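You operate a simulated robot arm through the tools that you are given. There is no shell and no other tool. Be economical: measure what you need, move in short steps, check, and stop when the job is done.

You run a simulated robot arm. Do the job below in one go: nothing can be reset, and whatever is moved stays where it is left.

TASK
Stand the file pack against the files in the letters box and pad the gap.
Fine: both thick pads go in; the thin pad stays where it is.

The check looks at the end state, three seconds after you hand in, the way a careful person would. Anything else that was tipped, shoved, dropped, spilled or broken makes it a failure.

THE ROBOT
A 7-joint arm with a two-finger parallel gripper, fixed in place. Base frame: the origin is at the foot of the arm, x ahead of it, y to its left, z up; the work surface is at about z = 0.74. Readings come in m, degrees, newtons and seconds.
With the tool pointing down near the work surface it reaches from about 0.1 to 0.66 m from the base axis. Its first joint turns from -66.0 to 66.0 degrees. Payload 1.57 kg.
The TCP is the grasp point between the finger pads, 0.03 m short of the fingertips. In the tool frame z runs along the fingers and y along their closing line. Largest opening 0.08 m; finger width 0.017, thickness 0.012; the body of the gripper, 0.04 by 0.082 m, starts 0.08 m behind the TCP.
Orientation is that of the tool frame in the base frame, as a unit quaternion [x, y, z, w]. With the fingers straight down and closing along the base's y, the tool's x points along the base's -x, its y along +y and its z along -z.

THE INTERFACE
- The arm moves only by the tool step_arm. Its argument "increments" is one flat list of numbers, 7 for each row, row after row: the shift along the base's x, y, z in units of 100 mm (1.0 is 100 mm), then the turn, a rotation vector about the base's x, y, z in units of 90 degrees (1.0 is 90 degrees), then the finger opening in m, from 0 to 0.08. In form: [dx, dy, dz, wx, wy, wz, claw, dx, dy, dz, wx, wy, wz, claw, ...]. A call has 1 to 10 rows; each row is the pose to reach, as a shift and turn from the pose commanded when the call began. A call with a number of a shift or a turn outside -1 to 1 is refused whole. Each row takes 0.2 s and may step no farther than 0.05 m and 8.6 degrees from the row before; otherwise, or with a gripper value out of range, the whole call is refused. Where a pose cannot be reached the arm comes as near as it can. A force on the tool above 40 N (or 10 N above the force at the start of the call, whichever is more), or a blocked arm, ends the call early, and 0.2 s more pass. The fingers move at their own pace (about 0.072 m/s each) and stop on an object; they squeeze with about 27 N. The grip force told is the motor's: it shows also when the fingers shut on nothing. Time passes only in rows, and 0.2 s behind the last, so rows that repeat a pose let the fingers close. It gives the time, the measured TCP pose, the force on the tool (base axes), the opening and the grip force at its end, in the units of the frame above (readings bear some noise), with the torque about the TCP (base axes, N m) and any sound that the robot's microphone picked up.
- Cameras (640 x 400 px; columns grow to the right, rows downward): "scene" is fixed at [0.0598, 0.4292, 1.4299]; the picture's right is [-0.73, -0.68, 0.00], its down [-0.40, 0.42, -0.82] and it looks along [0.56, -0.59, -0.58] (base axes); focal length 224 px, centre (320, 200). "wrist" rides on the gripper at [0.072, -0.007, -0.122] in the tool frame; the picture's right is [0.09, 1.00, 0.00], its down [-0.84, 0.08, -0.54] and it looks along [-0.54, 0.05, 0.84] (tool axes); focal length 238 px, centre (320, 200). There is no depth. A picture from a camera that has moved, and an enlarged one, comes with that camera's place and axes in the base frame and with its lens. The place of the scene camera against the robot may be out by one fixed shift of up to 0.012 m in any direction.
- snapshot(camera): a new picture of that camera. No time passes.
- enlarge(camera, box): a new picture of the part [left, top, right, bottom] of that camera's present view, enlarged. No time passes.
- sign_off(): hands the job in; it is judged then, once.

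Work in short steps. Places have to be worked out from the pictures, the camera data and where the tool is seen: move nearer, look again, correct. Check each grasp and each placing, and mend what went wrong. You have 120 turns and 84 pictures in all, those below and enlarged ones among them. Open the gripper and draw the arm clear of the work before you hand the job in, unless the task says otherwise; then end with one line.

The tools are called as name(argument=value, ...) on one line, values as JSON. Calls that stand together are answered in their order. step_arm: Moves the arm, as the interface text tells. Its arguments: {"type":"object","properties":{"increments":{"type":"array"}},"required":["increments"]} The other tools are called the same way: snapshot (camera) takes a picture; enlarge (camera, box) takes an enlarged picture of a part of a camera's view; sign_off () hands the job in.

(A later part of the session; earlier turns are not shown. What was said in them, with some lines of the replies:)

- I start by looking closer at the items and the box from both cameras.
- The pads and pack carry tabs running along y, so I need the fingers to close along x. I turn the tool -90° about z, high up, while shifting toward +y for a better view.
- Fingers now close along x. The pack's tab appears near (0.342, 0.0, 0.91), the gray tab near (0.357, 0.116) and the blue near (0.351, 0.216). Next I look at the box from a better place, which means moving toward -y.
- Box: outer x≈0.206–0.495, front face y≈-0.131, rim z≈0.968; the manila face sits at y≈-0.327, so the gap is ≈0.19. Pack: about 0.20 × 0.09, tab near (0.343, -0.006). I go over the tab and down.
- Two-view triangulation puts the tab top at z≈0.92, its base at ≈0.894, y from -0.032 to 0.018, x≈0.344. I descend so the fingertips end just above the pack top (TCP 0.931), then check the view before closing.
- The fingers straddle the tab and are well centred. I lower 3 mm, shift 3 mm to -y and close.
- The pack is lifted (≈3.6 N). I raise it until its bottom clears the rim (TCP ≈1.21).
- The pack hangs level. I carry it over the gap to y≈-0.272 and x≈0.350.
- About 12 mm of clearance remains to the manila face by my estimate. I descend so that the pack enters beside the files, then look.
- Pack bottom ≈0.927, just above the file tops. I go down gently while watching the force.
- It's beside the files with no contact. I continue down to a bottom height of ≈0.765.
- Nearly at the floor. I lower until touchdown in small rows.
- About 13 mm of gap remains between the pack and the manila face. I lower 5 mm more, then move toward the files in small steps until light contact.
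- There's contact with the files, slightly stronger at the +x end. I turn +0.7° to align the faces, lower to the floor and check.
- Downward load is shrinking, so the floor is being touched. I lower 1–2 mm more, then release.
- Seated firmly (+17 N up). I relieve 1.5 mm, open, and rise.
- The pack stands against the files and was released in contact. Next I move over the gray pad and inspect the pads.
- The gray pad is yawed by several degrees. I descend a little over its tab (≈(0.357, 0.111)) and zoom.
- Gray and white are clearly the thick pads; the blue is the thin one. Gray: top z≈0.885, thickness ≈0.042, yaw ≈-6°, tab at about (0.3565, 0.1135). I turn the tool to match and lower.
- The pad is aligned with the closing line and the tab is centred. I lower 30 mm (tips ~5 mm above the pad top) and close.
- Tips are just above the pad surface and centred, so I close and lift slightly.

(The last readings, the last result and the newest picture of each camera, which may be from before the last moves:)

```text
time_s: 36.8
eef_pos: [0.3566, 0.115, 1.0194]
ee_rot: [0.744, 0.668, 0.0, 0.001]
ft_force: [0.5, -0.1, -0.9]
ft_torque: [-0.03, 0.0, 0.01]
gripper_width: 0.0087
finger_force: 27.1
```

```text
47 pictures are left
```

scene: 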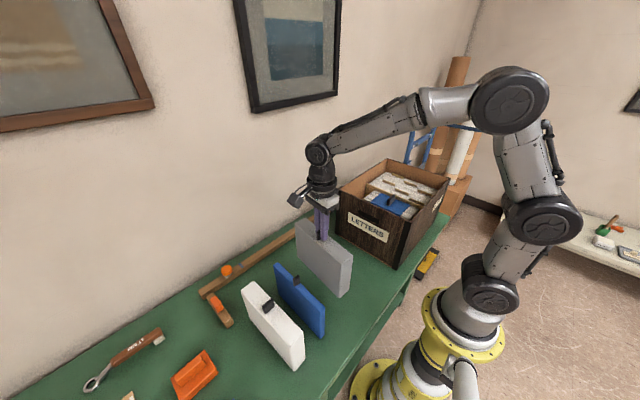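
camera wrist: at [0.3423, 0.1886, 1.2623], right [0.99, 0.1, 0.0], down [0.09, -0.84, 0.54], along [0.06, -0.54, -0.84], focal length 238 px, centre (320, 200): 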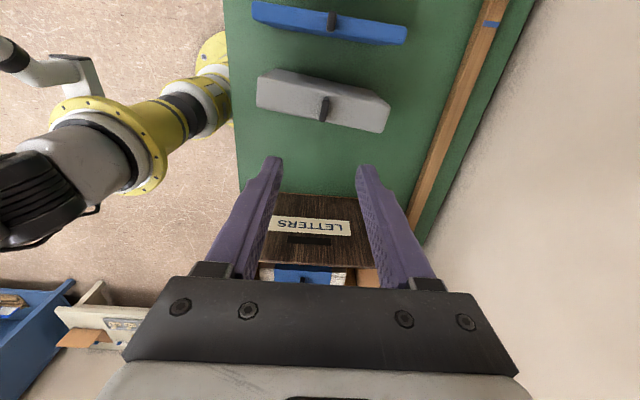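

The pad is held. I raise it to clear the rim while turning back parallel to the pack.

step_arm(increments=[0, 0, 0.3, 0, 0, 0.03, 0.0, 0, 0, 0.6, 0, 0, 0.06, 0.0, 0, 0, 0.9, 0, 0, 0.077, 0.0, 0, 0, 1.0, 0, 0, 0.077, 0.0])

step_arm(increments=[0, 0, 0.3, 0, 0, 0, 0.0, 0, 0, 0.6, 0, 0, 0, 0.0, -0.02, -0.3, 0.7, 0, 0, 0, 0.0, -0.04, -0.6, 0.7, 0, 0, 0, 0.0, -0.04, -1.0, 0.7, 0, 0, 0, 0.0])

step_arm(increments=[0, -0.35, 0, 0, 0, 0, 0.0, 0, -0.7, 0, 0, 0, 0, 0.0, 0, -1.0, 0, 0, 0, 0, 0.0])

step_arm(increments=[0, -0.35, 0, 0, 0, 0, 0.0, 0, -0.7, 0, 0, 0, 0, 0.0, 0, -1.0, 0, 0, 0, 0, 0.0, 0, -1.0, 0, 0, 0, 0, 0.0])

snapshot(camera="wrist")

```text
time_s: 37.8
eef_pos: [0.3567, 0.1127, 1.1203]
ee_rot: [0.703, 0.712, 0.0, 0.0]
ft_force: [-0.5, -1.0, -0.3]
ft_torque: [-0.04, -0.03, 0.0]
gripper_width: 0.0085
finger_force: 27.1
```

```text
time_s: 39.0
eef_pos: [0.3526, 0.0122, 1.1908]
ee_rot: [0.702, 0.712, 0.0, 0.0]
ft_force: [-0.3, 0.5, -0.5]
ft_torque: [0.03, -0.01, -0.01]
gripper_width: 0.009
finger_force: 26.8
```

```text
time_s: 39.8
eef_pos: [0.3554, -0.0868, 1.1898]
ee_rot: [0.702, 0.712, 0.0, 0.0]
ft_force: [-0.1, -0.4, 0.1]
ft_torque: [0.01, -0.01, 0.04]
gripper_width: 0.0089
finger_force: 26.6
```

```text
time_s: 40.8
eef_pos: [0.3541, -0.1873, 1.1914]
ee_rot: [0.703, 0.711, 0.0, 0.001]
ft_force: [-0.3, 0.3, -0.3]
ft_torque: [0.0, 0.01, 0.0]
gripper_width: 0.0092
finger_force: 27.1
```

```text
46 pictures are left
camera wrist: at [0.3454, -0.1151, 1.3132], right [0.99, 0.1, 0.0], down [0.09, -0.84, 0.54], along [0.06, -0.54, -0.84], focal length 238 px, centre (320, 200)
```

wrist: 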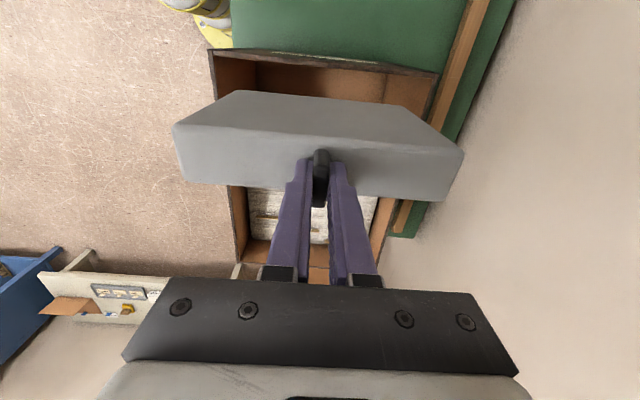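

I shift to y≈-0.208 and descend beside the pack.

step_arm(increments=[0, -0.21, 0, 0, 0, 0, 0.0, 0, -0.21, -0.3, 0, 0, 0, 0.0, 0, -0.21, -0.6, 0, 0, 0, 0.0, 0, -0.21, -0.8, 0, 0, 0, 0.0, 0, -0.21, -0.8, 0, 0, 0, 0.0])

snapshot(camera="wrist")

enlarge(camera="scene", box=[310, 120, 470, 280])

```text
time_s: 42.0
eef_pos: [0.3529, -0.2068, 1.1101]
ee_rot: [0.703, 0.711, 0.0, 0.0]
ft_force: [0.3, -0.4, -0.6]
ft_torque: [0.0, -0.01, -0.03]
gripper_width: 0.009
finger_force: 27.3
```

```text
45 pictures are left
camera wrist: at [0.3446, -0.1361, 1.2336], right [0.99, 0.1, 0.0], down [0.09, -0.84, 0.54], along [0.06, -0.54, -0.84], focal length 238 px, centre (320, 200)
```

wrist: 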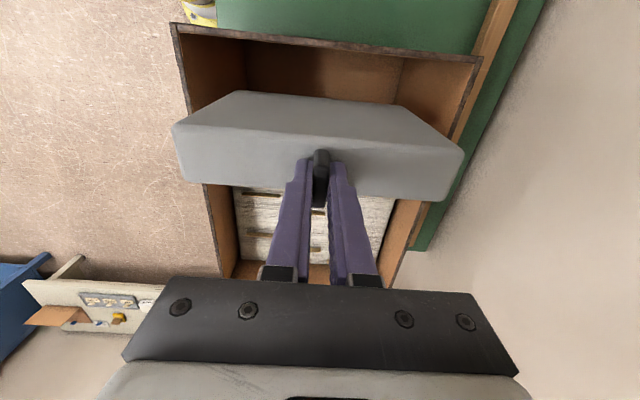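

```text
2.50 times, centred on (390, 200) of scene
camera zoom: at [0.0598, 0.4292, 1.4299], right [-0.73, -0.68, 0.0], down [-0.4, 0.42, -0.82], along [0.56, -0.59, -0.58], focal length 560 px, centre (145, 200)
```

zoom: 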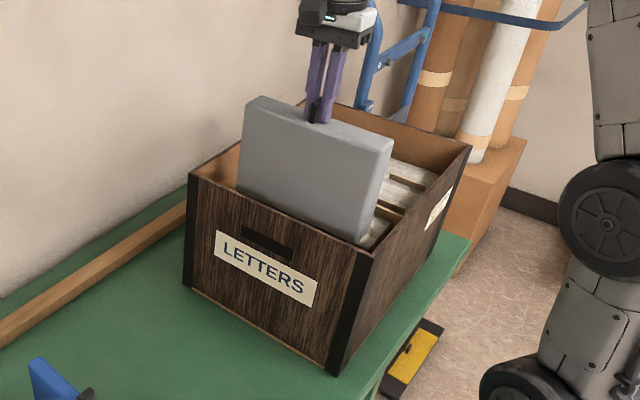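

Inside the rim laterally. I continue down gently, watching the force.

step_arm(increments=[0, 0, -0.12, 0, 0, 0, 0.0, 0, 0, -0.24, 0, 0, 0, 0.0, 0, 0, -0.36, 0, 0, 0, 0.0, 0, 0, -0.48, 0, 0, 0, 0.0, 0, 0, -0.6, 0, 0, 0, 0.0, 0, 0, -0.6, 0, 0, 0, 0.0])

snapshot(camera="wrist")

```text
time_s: 43.4
eef_pos: [0.3535, -0.2082, 1.0502]
ee_rot: [0.702, 0.712, 0.0, 0.0]
ft_force: [0.0, 0.0, -0.5]
ft_torque: [0.01, -0.03, 0.01]
gripper_width: 0.0089
finger_force: 27.3
```

```text
43 pictures are left
camera wrist: at [0.3452, -0.1356, 1.1721], right [0.99, 0.1, 0.0], down [0.09, -0.84, 0.54], along [0.06, -0.54, -0.84], focal length 238 px, centre (320, 200)
```

wrist: 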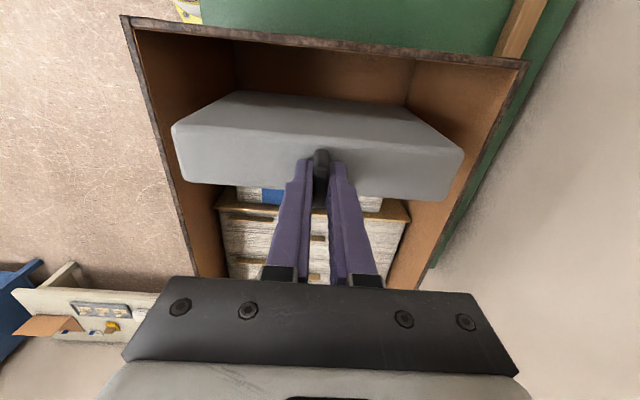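

The pad's bottom is already below the pack's top with no contact. I go down another 0.1 m.

step_arm(increments=[0, 0, -0.2, 0, 0, 0, 0.0, 0, 0, -0.4, 0, 0, 0, 0.0, 0, 0, -0.6, 0, 0, 0, 0.0, 0, 0, -0.8, 0, 0, 0, 0.0, 0, 0, -1.0, 0, 0, 0, 0.0, 0, 0, -1.0, 0, 0, 0, 0.0])

step_arm(increments=[0, 0, -0.08, 0, 0, 0, 0.0, 0, 0, -0.16, 0, 0, 0, 0.0, 0, 0, -0.18, 0, 0, 0, 0.0, 0, 0, -0.18, 0, 0, 0, 0.0])

enlarge(camera="wrist", box=[160, 60, 480, 290])

```text
time_s: 44.8
eef_pos: [0.3534, -0.2075, 0.9492]
ee_rot: [0.703, 0.711, -0.001, 0.001]
ft_force: [-1.5, -0.3, -0.9]
ft_torque: [0.02, 0.0, 0.02]
gripper_width: 0.009
finger_force: 26.7
```

```text
time_s: 45.8
eef_pos: [0.3528, -0.2072, 0.9324]
ee_rot: [0.703, 0.711, 0.0, 0.0]
ft_force: [0.0, -0.6, -1.2]
ft_torque: [0.02, -0.01, -0.01]
gripper_width: 0.0089
finger_force: 27.0
```

```text
1.74 times, centred on (320, 175) of wrist
camera zoom: at [0.3454, -0.1359, 1.055], right [0.99, 0.1, 0.0], down [0.09, -0.84, 0.54], along [0.06, -0.54, -0.84], focal length 414 px, centre (320, 244)
```

zoom: 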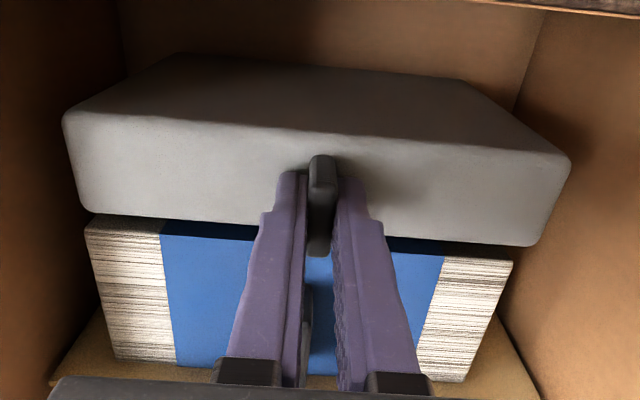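

The pad is just above the floor with the pack right behind it. I push lightly toward the pack to contact, about 1 cm.

step_arm(increments=[0, -0.03, 0, 0, 0, 0, 0.0, 0, -0.05, 0, 0, 0, 0, 0.0, 0, -0.07, 0, 0, 0, 0, 0.0, 0, -0.07, 0, 0, 0, 0, 0.0])

step_arm(increments=[0, -0.01, 0, 0, 0, 0, 0.0, 0, -0.02, 0, 0, 0, 0, 0.0, 0, -0.03, 0, 0, 0, 0, 0.0, 0, -0.03, 0, 0, 0, 0, 0.0])

enlarge(camera="wrist", box=[160, 60, 480, 290])

```text
time_s: 46.8
eef_pos: [0.353, -0.2147, 0.9328]
ee_rot: [0.703, 0.711, 0.0, 0.0]
ft_force: [0.6, 0.5, -1.1]
ft_torque: [0.01, 0.0, -0.02]
gripper_width: 0.009
finger_force: 27.3
```

```text
time_s: 47.8
eef_pos: [0.3517, -0.217, 0.933]
ee_rot: [0.703, 0.711, 0.0, 0.0]
ft_force: [-0.6, -0.1, 0.4]
ft_torque: [0.0, 0.01, -0.03]
gripper_width: 0.0091
finger_force: 26.4
```

```text
1.74 times, centred on (320, 175) of wrist
camera zoom: at [0.3449, -0.1458, 1.0552], right [0.99, 0.1, 0.0], down [0.09, -0.84, 0.54], along [0.06, -0.54, -0.84], focal length 414 px, centre (320, 244)
```

zoom: 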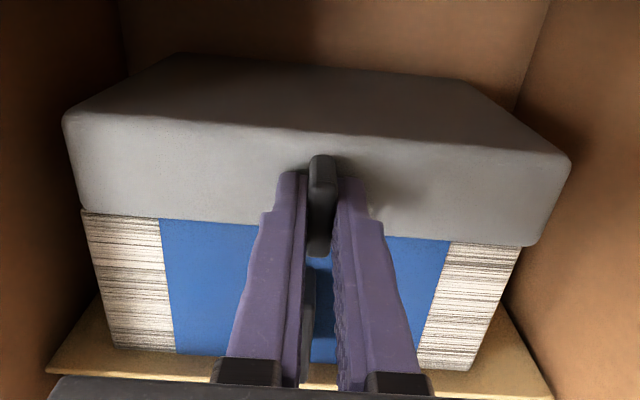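

It's at contact visually. I nudge 1 mm more and lower to the floor.

step_arm(increments=[0, -0.01, 0, 0, 0, 0, 0.0, 0, -0.01, -0.02, 0, 0, 0, 0.0, 0, -0.01, -0.04, 0, 0, 0, 0.0, 0, -0.01, -0.04, 0, 0, 0, 0.0])

```text
time_s: 48.8
eef_pos: [0.3526, -0.2174, 0.9288]
ee_rot: [0.703, 0.712, 0.0, 0.001]
ft_force: [0.7, 7.7, 2.1]
ft_torque: [0.22, -0.04, 0.02]
gripper_width: 0.009
finger_force: 27.0
```

There's firm contact with the pack (+7.7 N y). I ease off 1 mm, settle, open and rise.

step_arm(increments=[0, 0.008, 0, 0, 0, 0, 0.0, 0, 0.008, -0.005, 0, 0, 0, 0.0, 0, 0.008, -0.005, 0, 0, 0, 0.045, 0, 0.008, -0.005, 0, 0, 0, 0.045, 0, 0.008, -0.005, 0, 0, 0, 0.045])

step_arm(increments=[0, 0, 0.2, 0, 0, 0, 0.045, 0, 0, 0.5, 0, 0, 0, 0.045, 0, 0, 0.8, 0, 0, 0, 0.045, 0, 0, 1.0, 0, 0, 0, 0.045, 0, 0, 1.0, 0, 0, 0, 0.045])

step_arm(increments=[0, 0.2, 0.3, 0, 0, 0, 0.045, 0, 0.5, 0.6, 0, 0, 0, 0.045, 0, 0.8, 0.8, 0, 0, 0, 0.045, 0, 1.0, 1.0, 0, 0, 0, 0.045, 0, 1.0, 1.0, 0, 0, 0, 0.045])

enlarge(camera="wrist", box=[180, 30, 480, 290])

enlarge(camera="scene", box=[310, 120, 470, 280])

```text
time_s: 50.0
eef_pos: [0.3511, -0.2158, 0.9288]
ee_rot: [0.703, 0.711, -0.001, -0.001]
ft_force: [0.2, -0.2, -0.2]
ft_torque: [-0.01, 0.02, 0.0]
gripper_width: 0.0448
finger_force: 0.0
```

```text
time_s: 51.2
eef_pos: [0.3556, -0.2187, 1.0252]
ee_rot: [0.702, 0.712, 0.0, 0.001]
ft_force: [0.8, 0.2, -0.2]
ft_torque: [0.06, -0.02, 0.0]
gripper_width: 0.0451
finger_force: 0.0
```

```text
time_s: 52.4
eef_pos: [0.3528, -0.1174, 1.1272]
ee_rot: [0.703, 0.711, 0.0, 0.0]
ft_force: [0.0, 0.2, -0.1]
ft_torque: [-0.02, 0.0, -0.01]
gripper_width: 0.0449
finger_force: 0.0
```

```text
1.54 times, centred on (330, 160) of wrist
camera zoom: at [0.3455, -0.0459, 1.2499], right [0.99, 0.1, 0.0], down [0.09, -0.84, 0.54], along [0.06, -0.54, -0.84], focal length 367 px, centre (305, 262)
```

zoom: 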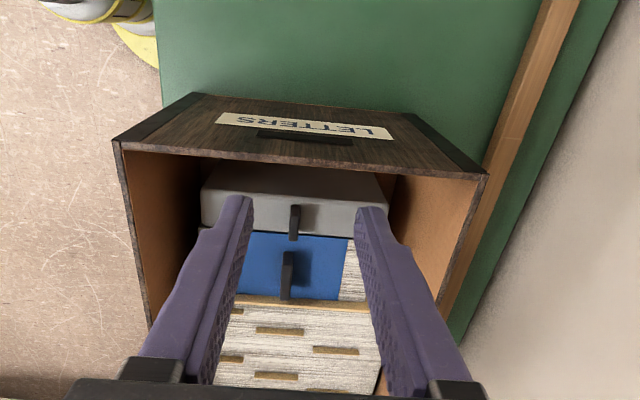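

```text
2.50 times, centred on (390, 200) of scene
camera zoom: at [0.0598, 0.4292, 1.4299], right [-0.73, -0.68, 0.0], down [-0.4, 0.42, -0.82], along [0.56, -0.59, -0.58], focal length 560 px, centre (145, 200)
```

zoom: 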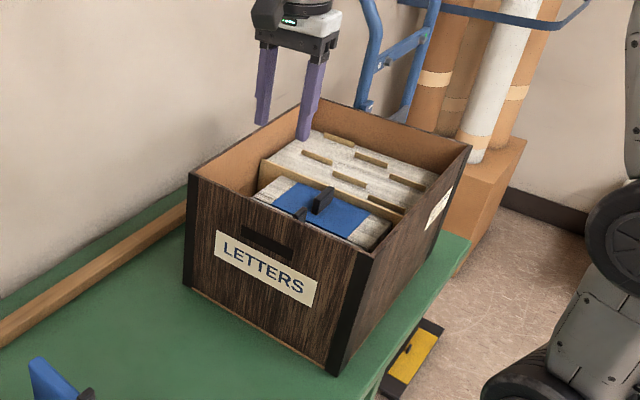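

Gray is in, standing next to the pack. Now the white pad: the scene ray puts its tab near (0.354, 0.30). I move there high.

step_arm(increments=[0, 0.45, 0, 0, 0, 0, 0.05, 0, 0.9, 0, 0, 0, 0, 0.05, 0, 1.0, 0, 0, 0, 0, 0.05])

step_arm(increments=[0, 0.45, 0, 0, 0, 0, 0.05, 0, 0.9, 0, 0, 0, 0, 0.05, 0, 1.0, 0, 0, 0, 0, 0.05])

step_arm(increments=[0, 0.45, 0, 0, 0, 0, 0.05, 0, 0.9, 0, 0, 0, 0, 0.05, 0, 1.0, 0, 0, 0, 0, 0.05])

step_arm(increments=[0, 0.45, 0, 0, 0, 0, 0.05, 0, 0.9, 0, 0, 0, 0, 0.05, 0, 1.0, 0, 0, 0, 0, 0.05, 0, 1.0, 0, 0, 0, 0, 0.05])

enlarge(camera="wrist", box=[180, 20, 460, 200])

```text
time_s: 53.2
eef_pos: [0.3531, -0.0171, 1.1282]
ee_rot: [0.703, 0.711, 0.0, 0.0]
ft_force: [0.2, 0.1, -0.3]
ft_torque: [0.0, 0.0, 0.0]
gripper_width: 0.0501
finger_force: 0.1
```

```text
time_s: 54.0
eef_pos: [0.3524, 0.0846, 1.1286]
ee_rot: [0.703, 0.711, 0.0, 0.0]
ft_force: [0.4, -0.1, 0.5]
ft_torque: [0.01, 0.0, 0.0]
gripper_width: 0.0502
finger_force: 0.1
```

```text
time_s: 54.8
eef_pos: [0.3542, 0.1836, 1.1289]
ee_rot: [0.702, 0.712, 0.001, 0.0]
ft_force: [0.0, 0.5, -0.2]
ft_torque: [0.0, -0.01, -0.01]
gripper_width: 0.0499
finger_force: 0.0
```

```text
time_s: 55.8
eef_pos: [0.3523, 0.2841, 1.1278]
ee_rot: [0.703, 0.711, 0.0, 0.0]
ft_force: [-0.6, -0.3, -0.8]
ft_torque: [-0.01, 0.0, 0.01]
gripper_width: 0.0501
finger_force: 0.0
```

```text
2.22 times, centred on (320, 110) of wrist
camera zoom: at [0.3444, 0.355, 1.2508], right [0.99, 0.1, 0.0], down [0.09, -0.84, 0.54], along [0.06, -0.54, -0.84], focal length 530 px, centre (320, 400)
```

zoom: 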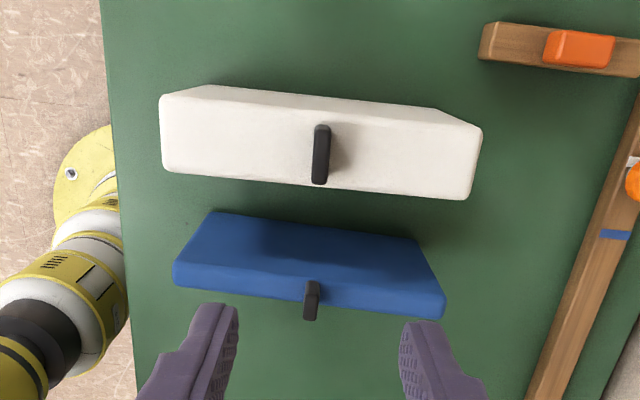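

White: centre ≈(0.351, 0.307), yaw ≈+1° (matches the tool), thickness ≈0.042. I move over it and down.

step_arm(increments=[-0.01, 0.23, -0.2, 0, 0, 0.003, 0.05, -0.01, 0.23, -0.5, 0, 0, 0.003, 0.05, -0.01, 0.23, -0.8, 0, 0, 0.003, 0.05, -0.01, 0.23, -0.9, 0, 0, 0.003, 0.05])

step_arm(increments=[0, 0, -0.3, 0, 0, 0, 0.05, 0, 0, -0.6, 0, 0, 0, 0.05, 0, 0, -0.88, 0, 0, 0, 0.05, 0, 0, -0.88, 0, 0, 0, 0.05])

enlarge(camera="wrist", box=[200, 50, 440, 210])

enlarge(camera="scene", box=[200, 240, 360, 390])

```text
time_s: 56.8
eef_pos: [0.3545, 0.3069, 1.0374]
ee_rot: [0.701, 0.713, -0.001, -0.001]
ft_force: [-0.3, 0.0, 0.1]
ft_torque: [0.0, 0.02, 0.0]
gripper_width: 0.0501
finger_force: 0.0
```

```text
time_s: 57.8
eef_pos: [0.3519, 0.3078, 0.9478]
ee_rot: [0.701, 0.714, 0.0, 0.0]
ft_force: [-0.8, -0.1, 0.0]
ft_torque: [-0.02, -0.03, 0.01]
gripper_width: 0.05
finger_force: 0.1
```

```text
2.50 times, centred on (320, 130) of wrist
camera zoom: at [0.3437, 0.3787, 1.0722], right [0.99, 0.11, 0.0], down [0.09, -0.84, 0.54], along [0.06, -0.54, -0.84], focal length 596 px, centre (320, 375)
```

zoom: 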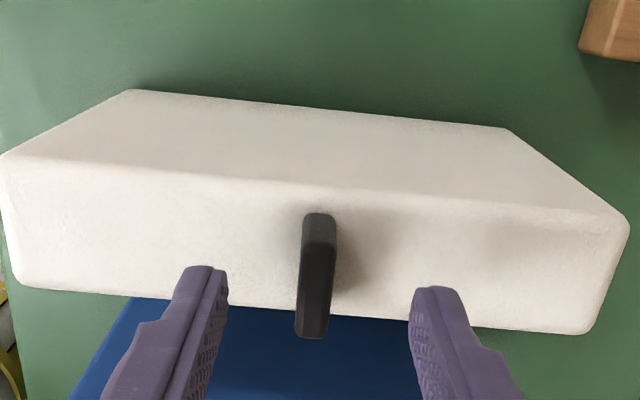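

```text
2.67 times, centred on (280, 315) of scene
camera zoom: at [0.0598, 0.4292, 1.4299], right [-0.73, -0.68, 0.0], down [-0.4, 0.42, -0.82], along [0.56, -0.59, -0.58], focal length 597 px, centre (427, -107)
```

zoom: 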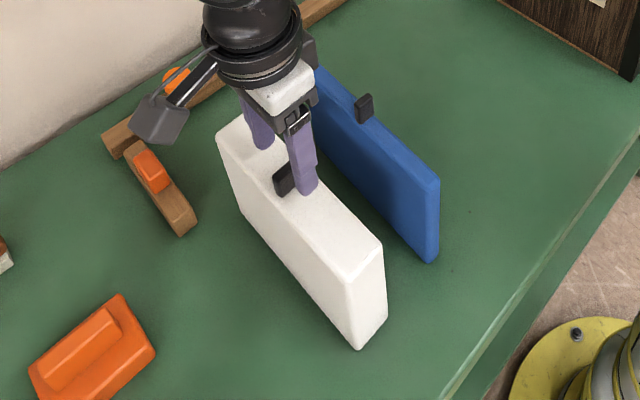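

Aligned. I lower 27 mm, close, then lift.

step_arm(increments=[-0.01, 0, -0.15, 0, 0, 0, 0.05, -0.01, 0, -0.27, 0, 0, 0, 0.05, -0.01, 0, -0.27, 0, 0, 0, 0.05, -0.01, 0, -0.27, 0, 0, 0, 0.0, -0.01, 0, -0.27, 0, 0, 0, 0.0, -0.01, 0, -0.27, 0, 0, 0, 0.0])

step_arm(increments=[0, 0, 0.05, 0, 0, 0, 0.0, 0, 0, 0.2, 0, 0, 0, 0.0, 0, 0, 0.5, 0, 0, 0, 0.0, 0, 0, 0.8, 0, 0, 0, 0.0, 0, 0, 1.0, 0, 0, 0, 0.0])

snapshot(camera="scene")

```text
time_s: 59.2
eef_pos: [0.3519, 0.3061, 0.9234]
ee_rot: [0.701, 0.713, -0.001, 0.0]
ft_force: [0.3, -0.8, -0.2]
ft_torque: [0.02, 0.03, -0.02]
gripper_width: 0.0091
finger_force: 26.7
```

```text
time_s: 60.4
eef_pos: [0.351, 0.3061, 1.0234]
ee_rot: [0.701, 0.714, -0.001, 0.0]
ft_force: [-0.8, 0.4, 0.2]
ft_torque: [0.0, -0.01, -0.01]
gripper_width: 0.0087
finger_force: 27.1
```

```text
35 pictures are left
```

scene: 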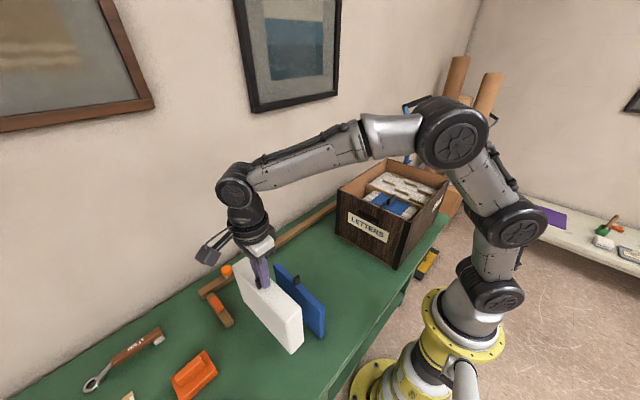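

White is held. I raise above the rim, then carry it to the box.

step_arm(increments=[0, 0, 0.3, 0, 0, 0, 0.0, 0, 0, 0.6, 0, 0, 0, 0.0, 0, 0, 0.9, 0, 0, 0, 0.0, 0, 0, 1.0, 0, 0, 0, 0.0])

step_arm(increments=[0, 0, 0.35, 0, 0, 0, 0.0, 0, 0, 0.7, 0, 0, 0, 0.0, 0, -0.3, 0.75, 0, 0, 0, 0.0, 0, -0.65, 0.75, 0, 0, 0, 0.0, 0, -1.0, 0.75, 0, 0, 0, 0.0])

step_arm(increments=[0, -0.35, 0, 0, 0, 0, 0.0, 0, -0.7, 0, 0, 0, 0, 0.0, 0, -1.0, 0, 0, 0, 0, 0.0])

step_arm(increments=[0, -0.35, 0, 0, 0, 0, 0.0, 0, -0.7, 0, 0, 0, 0, 0.0, 0, -1.0, 0, 0, 0, 0, 0.0])

step_arm(increments=[0, -0.35, 0, 0, 0, 0, 0.0, 0, -0.7, 0, 0, 0, 0, 0.0, 0, -1.0, 0, 0, 0, 0, 0.0, 0, -1.0, 0, 0, 0, 0, 0.0])

snapshot(camera="wrist")

enlarge(camera="scene", box=[310, 100, 470, 280])

```text
time_s: 61.4
eef_pos: [0.3507, 0.3061, 1.1226]
ee_rot: [0.702, 0.712, 0.0, 0.0]
ft_force: [-0.5, 0.1, 0.2]
ft_torque: [0.03, -0.03, -0.02]
gripper_width: 0.0087
finger_force: 27.4
```

```text
time_s: 62.6
eef_pos: [0.3519, 0.2047, 1.1983]
ee_rot: [0.701, 0.713, 0.001, 0.0]
ft_force: [0.4, 0.0, 0.7]
ft_torque: [-0.04, 0.01, 0.01]
gripper_width: 0.0091
finger_force: 27.4
```

```text
time_s: 63.4
eef_pos: [0.3517, 0.107, 1.1963]
ee_rot: [0.7, 0.714, 0.0, 0.001]
ft_force: [-0.2, 0.0, -0.3]
ft_torque: [0.01, 0.0, -0.02]
gripper_width: 0.0091
finger_force: 27.2
```

```text
time_s: 64.2
eef_pos: [0.349, 0.0041, 1.1973]
ee_rot: [0.7, 0.714, 0.0, 0.0]
ft_force: [0.6, 0.3, -0.6]
ft_torque: [0.02, -0.01, 0.02]
gripper_width: 0.0094
finger_force: 27.2
```

```text
time_s: 65.2
eef_pos: [0.3517, -0.0962, 1.1969]
ee_rot: [0.701, 0.713, 0.0, 0.0]
ft_force: [0.5, -0.4, 0.4]
ft_torque: [-0.03, 0.01, -0.01]
gripper_width: 0.0087
finger_force: 27.1
```

```text
34 pictures are left
camera wrist: at [0.3422, -0.0243, 1.3199], right [0.99, 0.11, 0.0], down [0.09, -0.84, 0.54], along [0.06, -0.54, -0.84], focal length 238 px, centre (320, 200)
```

wrist: 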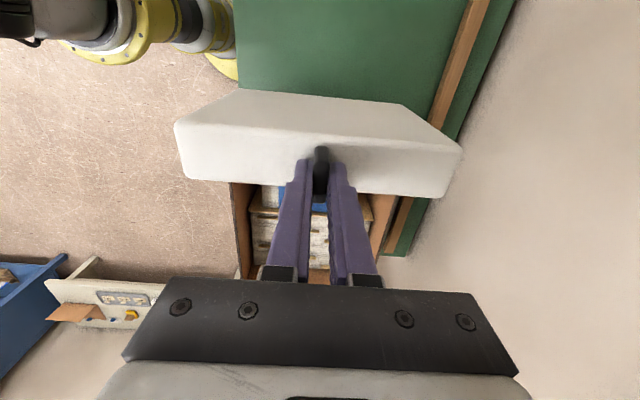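

```text
2.22 times, centred on (390, 190) of scene
camera zoom: at [0.0598, 0.4292, 1.4299], right [-0.73, -0.68, 0.0], down [-0.4, 0.42, -0.82], along [0.56, -0.59, -0.58], focal length 498 px, centre (164, 222)
```

zoom: 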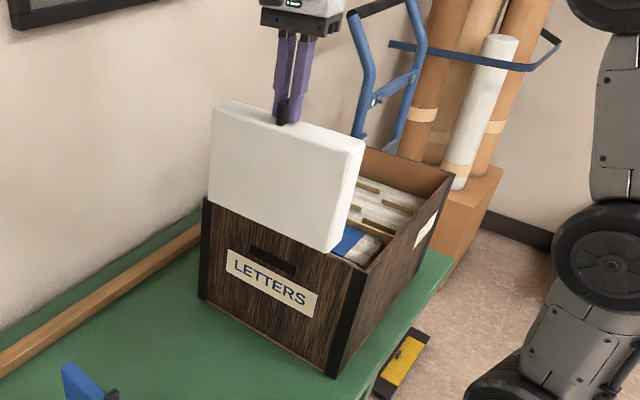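

I move to y≈-0.166, then check against the front wall's rim.

step_arm(increments=[0, -0.35, 0, 0, 0, 0, 0.0, 0, -0.7, 0, 0, 0, 0, 0.0, 0, -0.7, -0.1, 0, 0, 0, 0.0, 0, -0.7, -0.1, 0, 0, 0, 0.0])

enlarge(camera="wrist", box=[160, 0, 500, 230])

enlarge(camera="scene", box=[310, 100, 470, 280])

```text
time_s: 66.2
eef_pos: [0.3489, -0.1654, 1.1869]
ee_rot: [0.701, 0.713, 0.0, 0.001]
ft_force: [0.0, 0.8, 0.4]
ft_torque: [-0.01, 0.01, 0.0]
gripper_width: 0.009
finger_force: 26.7
```

```text
1.74 times, centred on (330, 115) of wrist
camera zoom: at [0.3418, -0.0936, 1.3095], right [0.99, 0.11, 0.0], down [0.09, -0.84, 0.54], along [0.06, -0.54, -0.84], focal length 414 px, centre (303, 348)
```

zoom: 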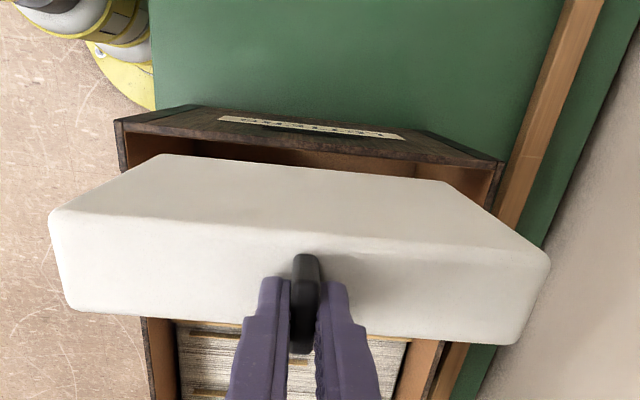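

```text
2.22 times, centred on (390, 190) of scene
camera zoom: at [0.0598, 0.4292, 1.4299], right [-0.73, -0.68, 0.0], down [-0.4, 0.42, -0.82], along [0.56, -0.59, -0.58], focal length 498 px, centre (164, 222)
```

zoom: 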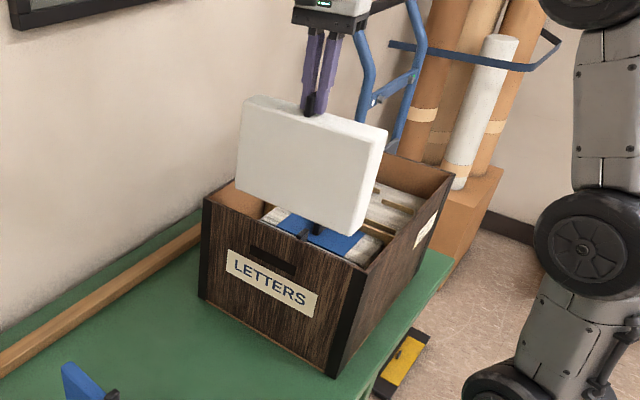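

Parallel with the rim; clearances are ≈6 mm to the wall and ≈8 mm to the gray pad. I descend gently.

step_arm(increments=[0.02, -0.01, -0.2, 0, 0, 0, 0.0, 0.02, -0.01, -0.4, 0, 0, 0, 0.0, 0.02, -0.01, -0.6, 0, 0, 0, 0.0, 0.02, -0.01, -0.8, 0, 0, 0, 0.0, 0.02, -0.01, -1.0, 0, 0, 0, 0.0, 0.02, -0.01, -1.0, 0, 0, 0, 0.0])

snapshot(camera="wrist")

enlarge(camera="scene", box=[310, 120, 470, 280])

```text
time_s: 67.6
eef_pos: [0.3542, -0.1642, 1.0877]
ee_rot: [0.701, 0.713, -0.001, -0.001]
ft_force: [-0.9, -0.3, 0.1]
ft_torque: [0.03, 0.0, 0.01]
gripper_width: 0.0089
finger_force: 26.7
```

```text
30 pictures are left
camera wrist: at [0.3453, -0.0931, 1.211], right [0.99, 0.11, 0.0], down [0.09, -0.84, 0.54], along [0.06, -0.54, -0.84], focal length 238 px, centre (320, 200)
```

wrist: 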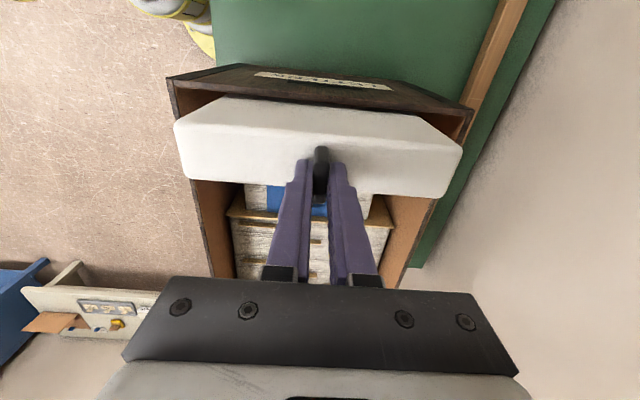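

```text
2.50 times, centred on (390, 200) of scene
camera zoom: at [0.0598, 0.4292, 1.4299], right [-0.73, -0.68, 0.0], down [-0.4, 0.42, -0.82], along [0.56, -0.59, -0.58], focal length 560 px, centre (145, 200)
```

zoom: 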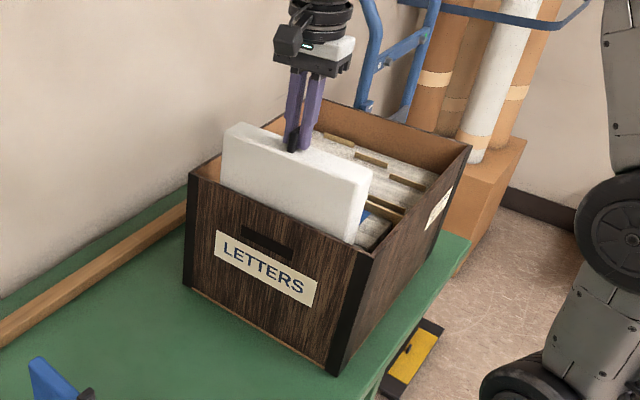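

It's inside the rim with no contact. I continue down.

step_arm(increments=[0, -0.01, -0.12, 0, 0, 0, 0.0, 0, -0.01, -0.24, 0, 0, 0, 0.0, 0, -0.01, -0.36, 0, 0, 0, 0.0, 0, -0.01, -0.48, 0, 0, 0, 0.0, 0, -0.01, -0.6, 0, 0, 0, 0.0, 0, -0.01, -0.72, 0, 0, 0, 0.0, 0, -0.01, -0.84, 0, 0, 0, 0.0, 0, -0.01, -1.0, 0, 0, 0, 0.0, 0, -0.01, -1.0, 0, 0, 0, 0.0])

snapshot(camera="wrist")

```text
time_s: 69.6
eef_pos: [0.3515, -0.1651, 0.9869]
ee_rot: [0.701, 0.713, 0.0, 0.0]
ft_force: [0.1, 0.5, -0.3]
ft_torque: [0.0, 0.02, 0.01]
gripper_width: 0.0089
finger_force: 26.7
```

```text
28 pictures are left
camera wrist: at [0.344, -0.0946, 1.1097], right [0.99, 0.11, 0.0], down [0.09, -0.84, 0.54], along [0.06, -0.54, -0.84], focal length 238 px, centre (320, 200)
```

wrist: 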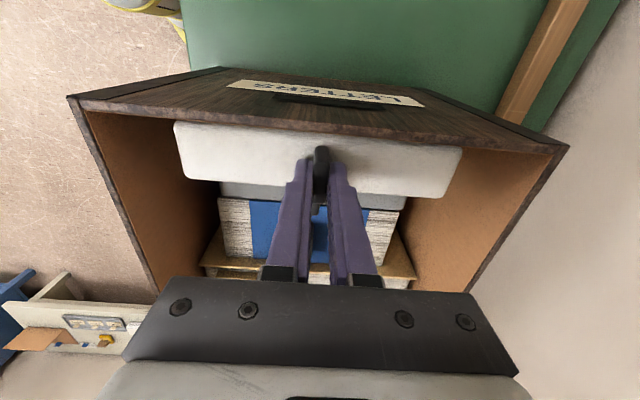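

Going in cleanly. I lower the remaining ~55 mm to just above the floor.

step_arm(increments=[0, 0, -0.12, 0, 0, 0, 0.0, 0, 0, -0.24, 0, 0, 0, 0.0, 0, 0, -0.36, 0, 0, 0, 0.0, 0, 0, -0.46, 0, 0, 0, 0.0, 0, 0, -0.52, 0, 0, 0, 0.0, 0, 0, -0.52, 0, 0, 0, 0.0])

enlarge(camera="wrist", box=[120, 60, 520, 290])

```text
time_s: 71.0
eef_pos: [0.352, -0.1659, 0.9353]
ee_rot: [0.701, 0.713, 0.0, 0.0]
ft_force: [0.1, 0.2, 0.0]
ft_torque: [0.0, 0.0, 0.01]
gripper_width: 0.009
finger_force: 26.6
```

```text
1.60 times, centred on (320, 175) of wrist
camera zoom: at [0.3449, -0.0946, 1.0581], right [0.99, 0.11, 0.0], down [0.09, -0.84, 0.54], along [0.06, -0.54, -0.84], focal length 381 px, centre (320, 240)
```

zoom: 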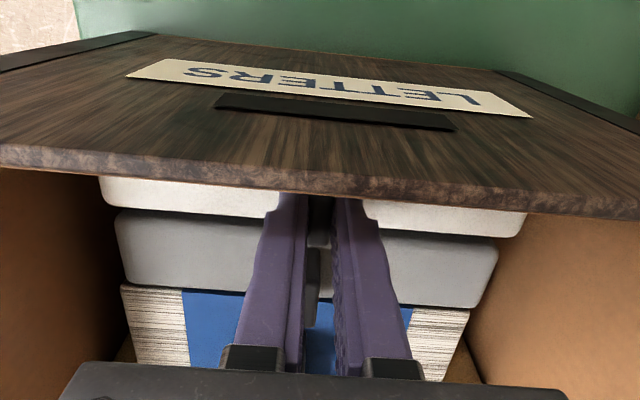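

Above the floor. I bring it to the gray pad in small steps until light contact.

step_arm(increments=[0, -0.02, -0.02, 0, 0, 0, 0.0, 0, -0.035, -0.04, 0, 0, 0, 0.0, 0, -0.045, -0.04, 0, 0, 0, 0.0, 0, -0.055, -0.04, 0, 0, 0, 0.0, 0, -0.055, -0.04, 0, 0, 0, 0.0])

step_arm(increments=[0, -0.01, 0, 0, 0, 0, 0.0, 0, -0.02, 0, 0, 0, 0, 0.0, 0, -0.03, 0, 0, 0, 0, 0.0, 0, -0.03, 0, 0, 0, 0, 0.0])

enlarge(camera="wrist", box=[120, 60, 520, 290])

```text
time_s: 72.2
eef_pos: [0.3523, -0.1713, 0.9324]
ee_rot: [0.701, 0.713, 0.0, 0.0]
ft_force: [-0.3, -0.8, -0.3]
ft_torque: [-0.03, 0.01, 0.02]
gripper_width: 0.0087
finger_force: 27.0
```

```text
time_s: 73.2
eef_pos: [0.3524, -0.1748, 0.9309]
ee_rot: [0.701, 0.714, 0.0, 0.0]
ft_force: [-0.3, 0.3, -0.7]
ft_torque: [0.05, 0.0, -0.07]
gripper_width: 0.0088
finger_force: 27.4
```

```text
1.60 times, centred on (320, 175) of wrist
camera zoom: at [0.3448, -0.103, 1.0543], right [0.99, 0.11, 0.0], down [0.09, -0.84, 0.54], along [0.06, -0.54, -0.84], focal length 381 px, centre (320, 240)
```

zoom: 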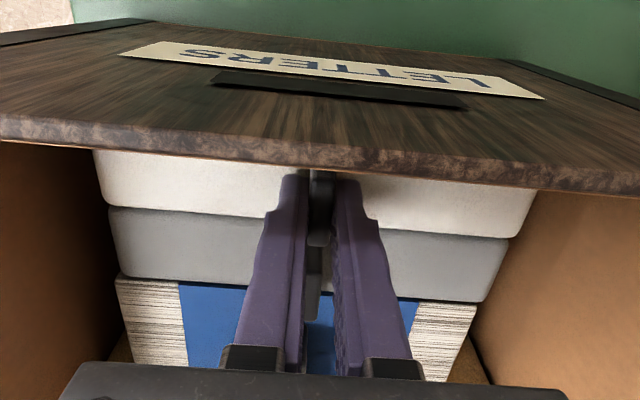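

White now touches gray. I settle onto the floor.

step_arm(increments=[0, -0.01, -0.01, 0, 0, 0, 0.0, 0, -0.01, -0.02, 0, 0, 0, 0.0, 0, -0.01, -0.025, 0, 0, 0, 0.0, 0, -0.01, -0.025, 0, 0, 0, 0.0])

```text
time_s: 74.2
eef_pos: [0.353, -0.1758, 0.9293]
ee_rot: [0.701, 0.713, 0.0, 0.001]
ft_force: [-1.3, 12.3, 8.4]
ft_torque: [0.69, 0.07, -0.07]
gripper_width: 0.0089
finger_force: 27.1
```

Both contacts are felt (y +12 N, z +8 N). I ease off about 1 mm, open and rise straight.

step_arm(increments=[0, 0.012, 0.005, 0, 0, 0, 0.0, 0, 0.012, 0.005, 0, 0, 0, 0.0, 0, 0.012, 0.005, 0, 0, 0, 0.04, 0, 0.012, 0.005, 0, 0, 0, 0.04, 0, 0.012, 0.005, 0, 0, 0, 0.04])

step_arm(increments=[0, 0, 0.2, 0, 0, 0, 0.04, 0, 0, 0.5, 0, 0, 0, 0.04, 0, 0, 0.8, 0, 0, 0, 0.04, 0, 0, 1.0, 0, 0, 0, 0.04, 0, 0, 1.0, 0, 0, 0, 0.04])

step_arm(increments=[0, 0, 0.3, 0, 0, 0, 0.04, 0, 0, 0.6, 0, 0, 0, 0.04, 0, 0, 0.8, 0, 0, 0, 0.04, 0, 0, 1.0, 0, 0, 0, 0.04, 0, 0, 1.0, 0, 0, 0, 0.04])

snapshot(camera="wrist")

enlarge(camera="scene", box=[310, 120, 470, 280])

```text
time_s: 75.4
eef_pos: [0.3534, -0.1732, 0.9285]
ee_rot: [0.701, 0.713, 0.0, 0.0]
ft_force: [-0.2, 0.1, -0.6]
ft_torque: [0.0, -0.02, -0.04]
gripper_width: 0.0399
finger_force: 0.0
```

```text
time_s: 76.6
eef_pos: [0.3519, -0.175, 1.0291]
ee_rot: [0.701, 0.714, 0.0, 0.0]
ft_force: [-0.3, 0.5, -0.4]
ft_torque: [-0.01, -0.02, -0.05]
gripper_width: 0.0398
finger_force: 0.0
```

```text
time_s: 77.8
eef_pos: [0.3528, -0.1763, 1.1305]
ee_rot: [0.701, 0.714, 0.001, 0.0]
ft_force: [0.4, -0.6, -0.5]
ft_torque: [0.02, -0.03, 0.0]
gripper_width: 0.04
finger_force: 0.0
```

```text
25 pictures are left
camera wrist: at [0.3449, -0.1039, 1.2538], right [0.99, 0.11, 0.0], down [0.09, -0.84, 0.54], along [0.06, -0.54, -0.84], focal length 238 px, centre (320, 200)
```

wrist: 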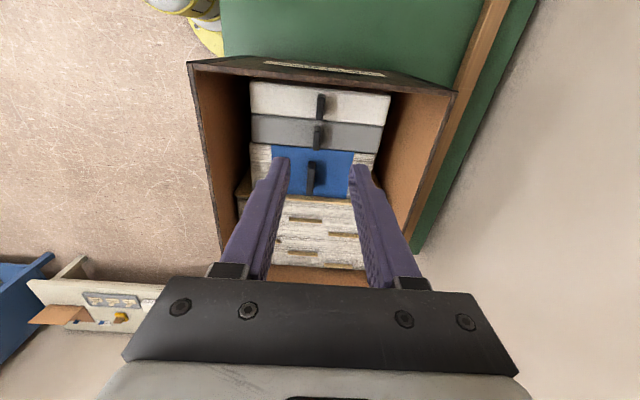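

```text
2.50 times, centred on (390, 200) of scene
camera zoom: at [0.0598, 0.4292, 1.4299], right [-0.73, -0.68, 0.0], down [-0.4, 0.42, -0.82], along [0.56, -0.59, -0.58], focal length 560 px, centre (145, 200)
```

zoom: 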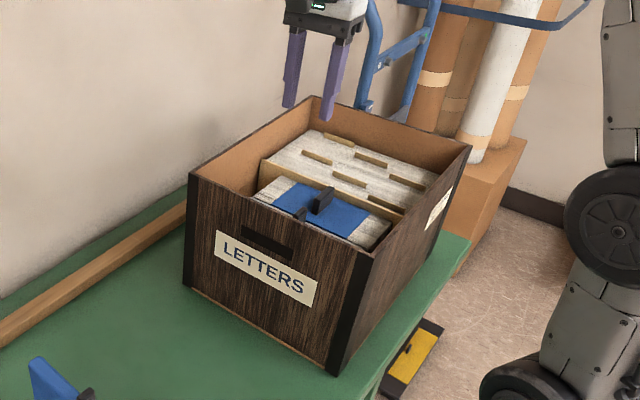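

All three are in. I rise, draw clear and look for a final check.

enlarge(camera="wrist", box=[220, 40, 460, 210])

step_arm(increments=[0, 0.3, 0.3, 0, 0, 0, 0.06, 0, 0.6, 0.6, 0, 0, 0, 0.06, 0, 0.9, 0.9, 0, 0, 0, 0.06, 0, 1.0, 1.0, 0, 0, 0, 0.06])

snapshot(camera="scene")

enlarge(camera="wrist", box=[200, 60, 400, 290])

```text
2.35 times, centred on (340, 125) of wrist
camera zoom: at [0.3449, -0.1039, 1.2538], right [0.99, 0.11, 0.0], down [0.09, -0.84, 0.54], along [0.06, -0.54, -0.84], focal length 561 px, centre (273, 376)
```

zoom: 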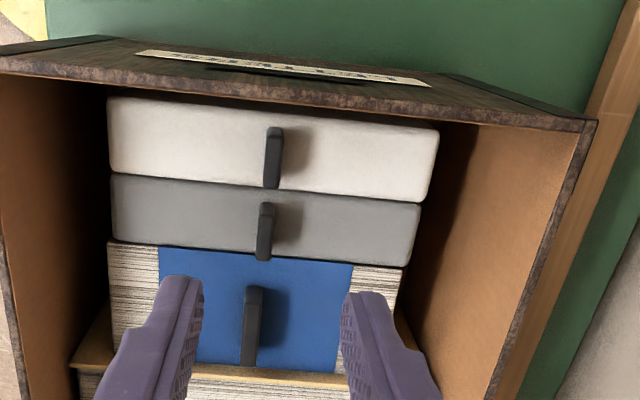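

```text
time_s: 78.8
eef_pos: [0.3528, -0.0755, 1.2285]
ee_rot: [0.701, 0.713, 0.0, 0.0]
ft_force: [0.4, 0.2, 0.0]
ft_torque: [0.02, 0.01, 0.01]
gripper_width: 0.0601
finger_force: 0.1
```

```text
22 pictures are left
```

scene: 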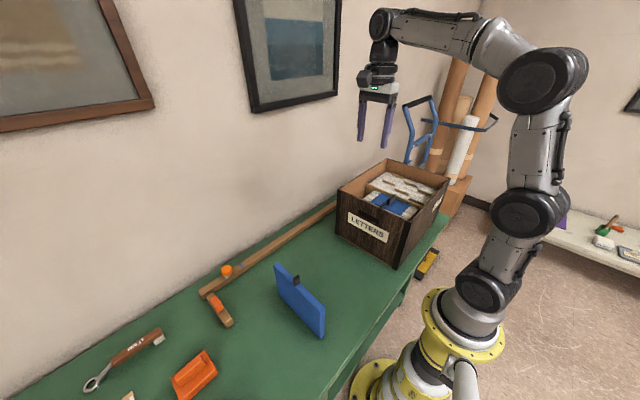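

```text
1.74 times, centred on (300, 175) of wrist
camera zoom: at [0.3449, -0.0043, 1.3513], right [0.99, 0.11, 0.0], down [0.09, -0.84, 0.54], along [0.06, -0.54, -0.84], focal length 414 px, centre (355, 244)
```

zoom: 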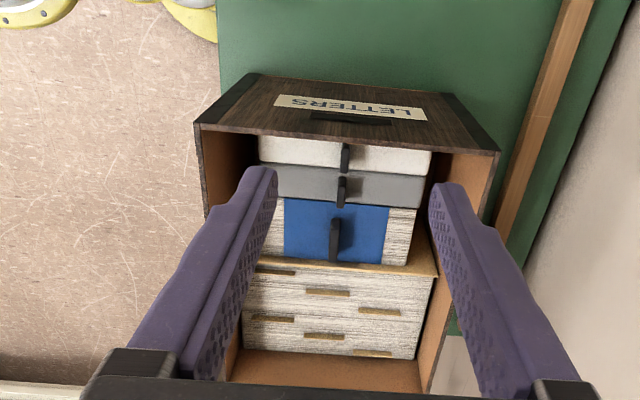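

The pack stands against the files, with gray and white standing snug behind it. The thin blue pad and everything else are untouched, and the gripper is open and clear, so I hand in.

sign_off()

```text
The job is handed in.
```

The file pack stands against the files in the letters box. Both thick pads (gray and white) fill the gap behind it, about 1.5 cm short of the box wall by estimate, and the thin blue pad was left where it was.
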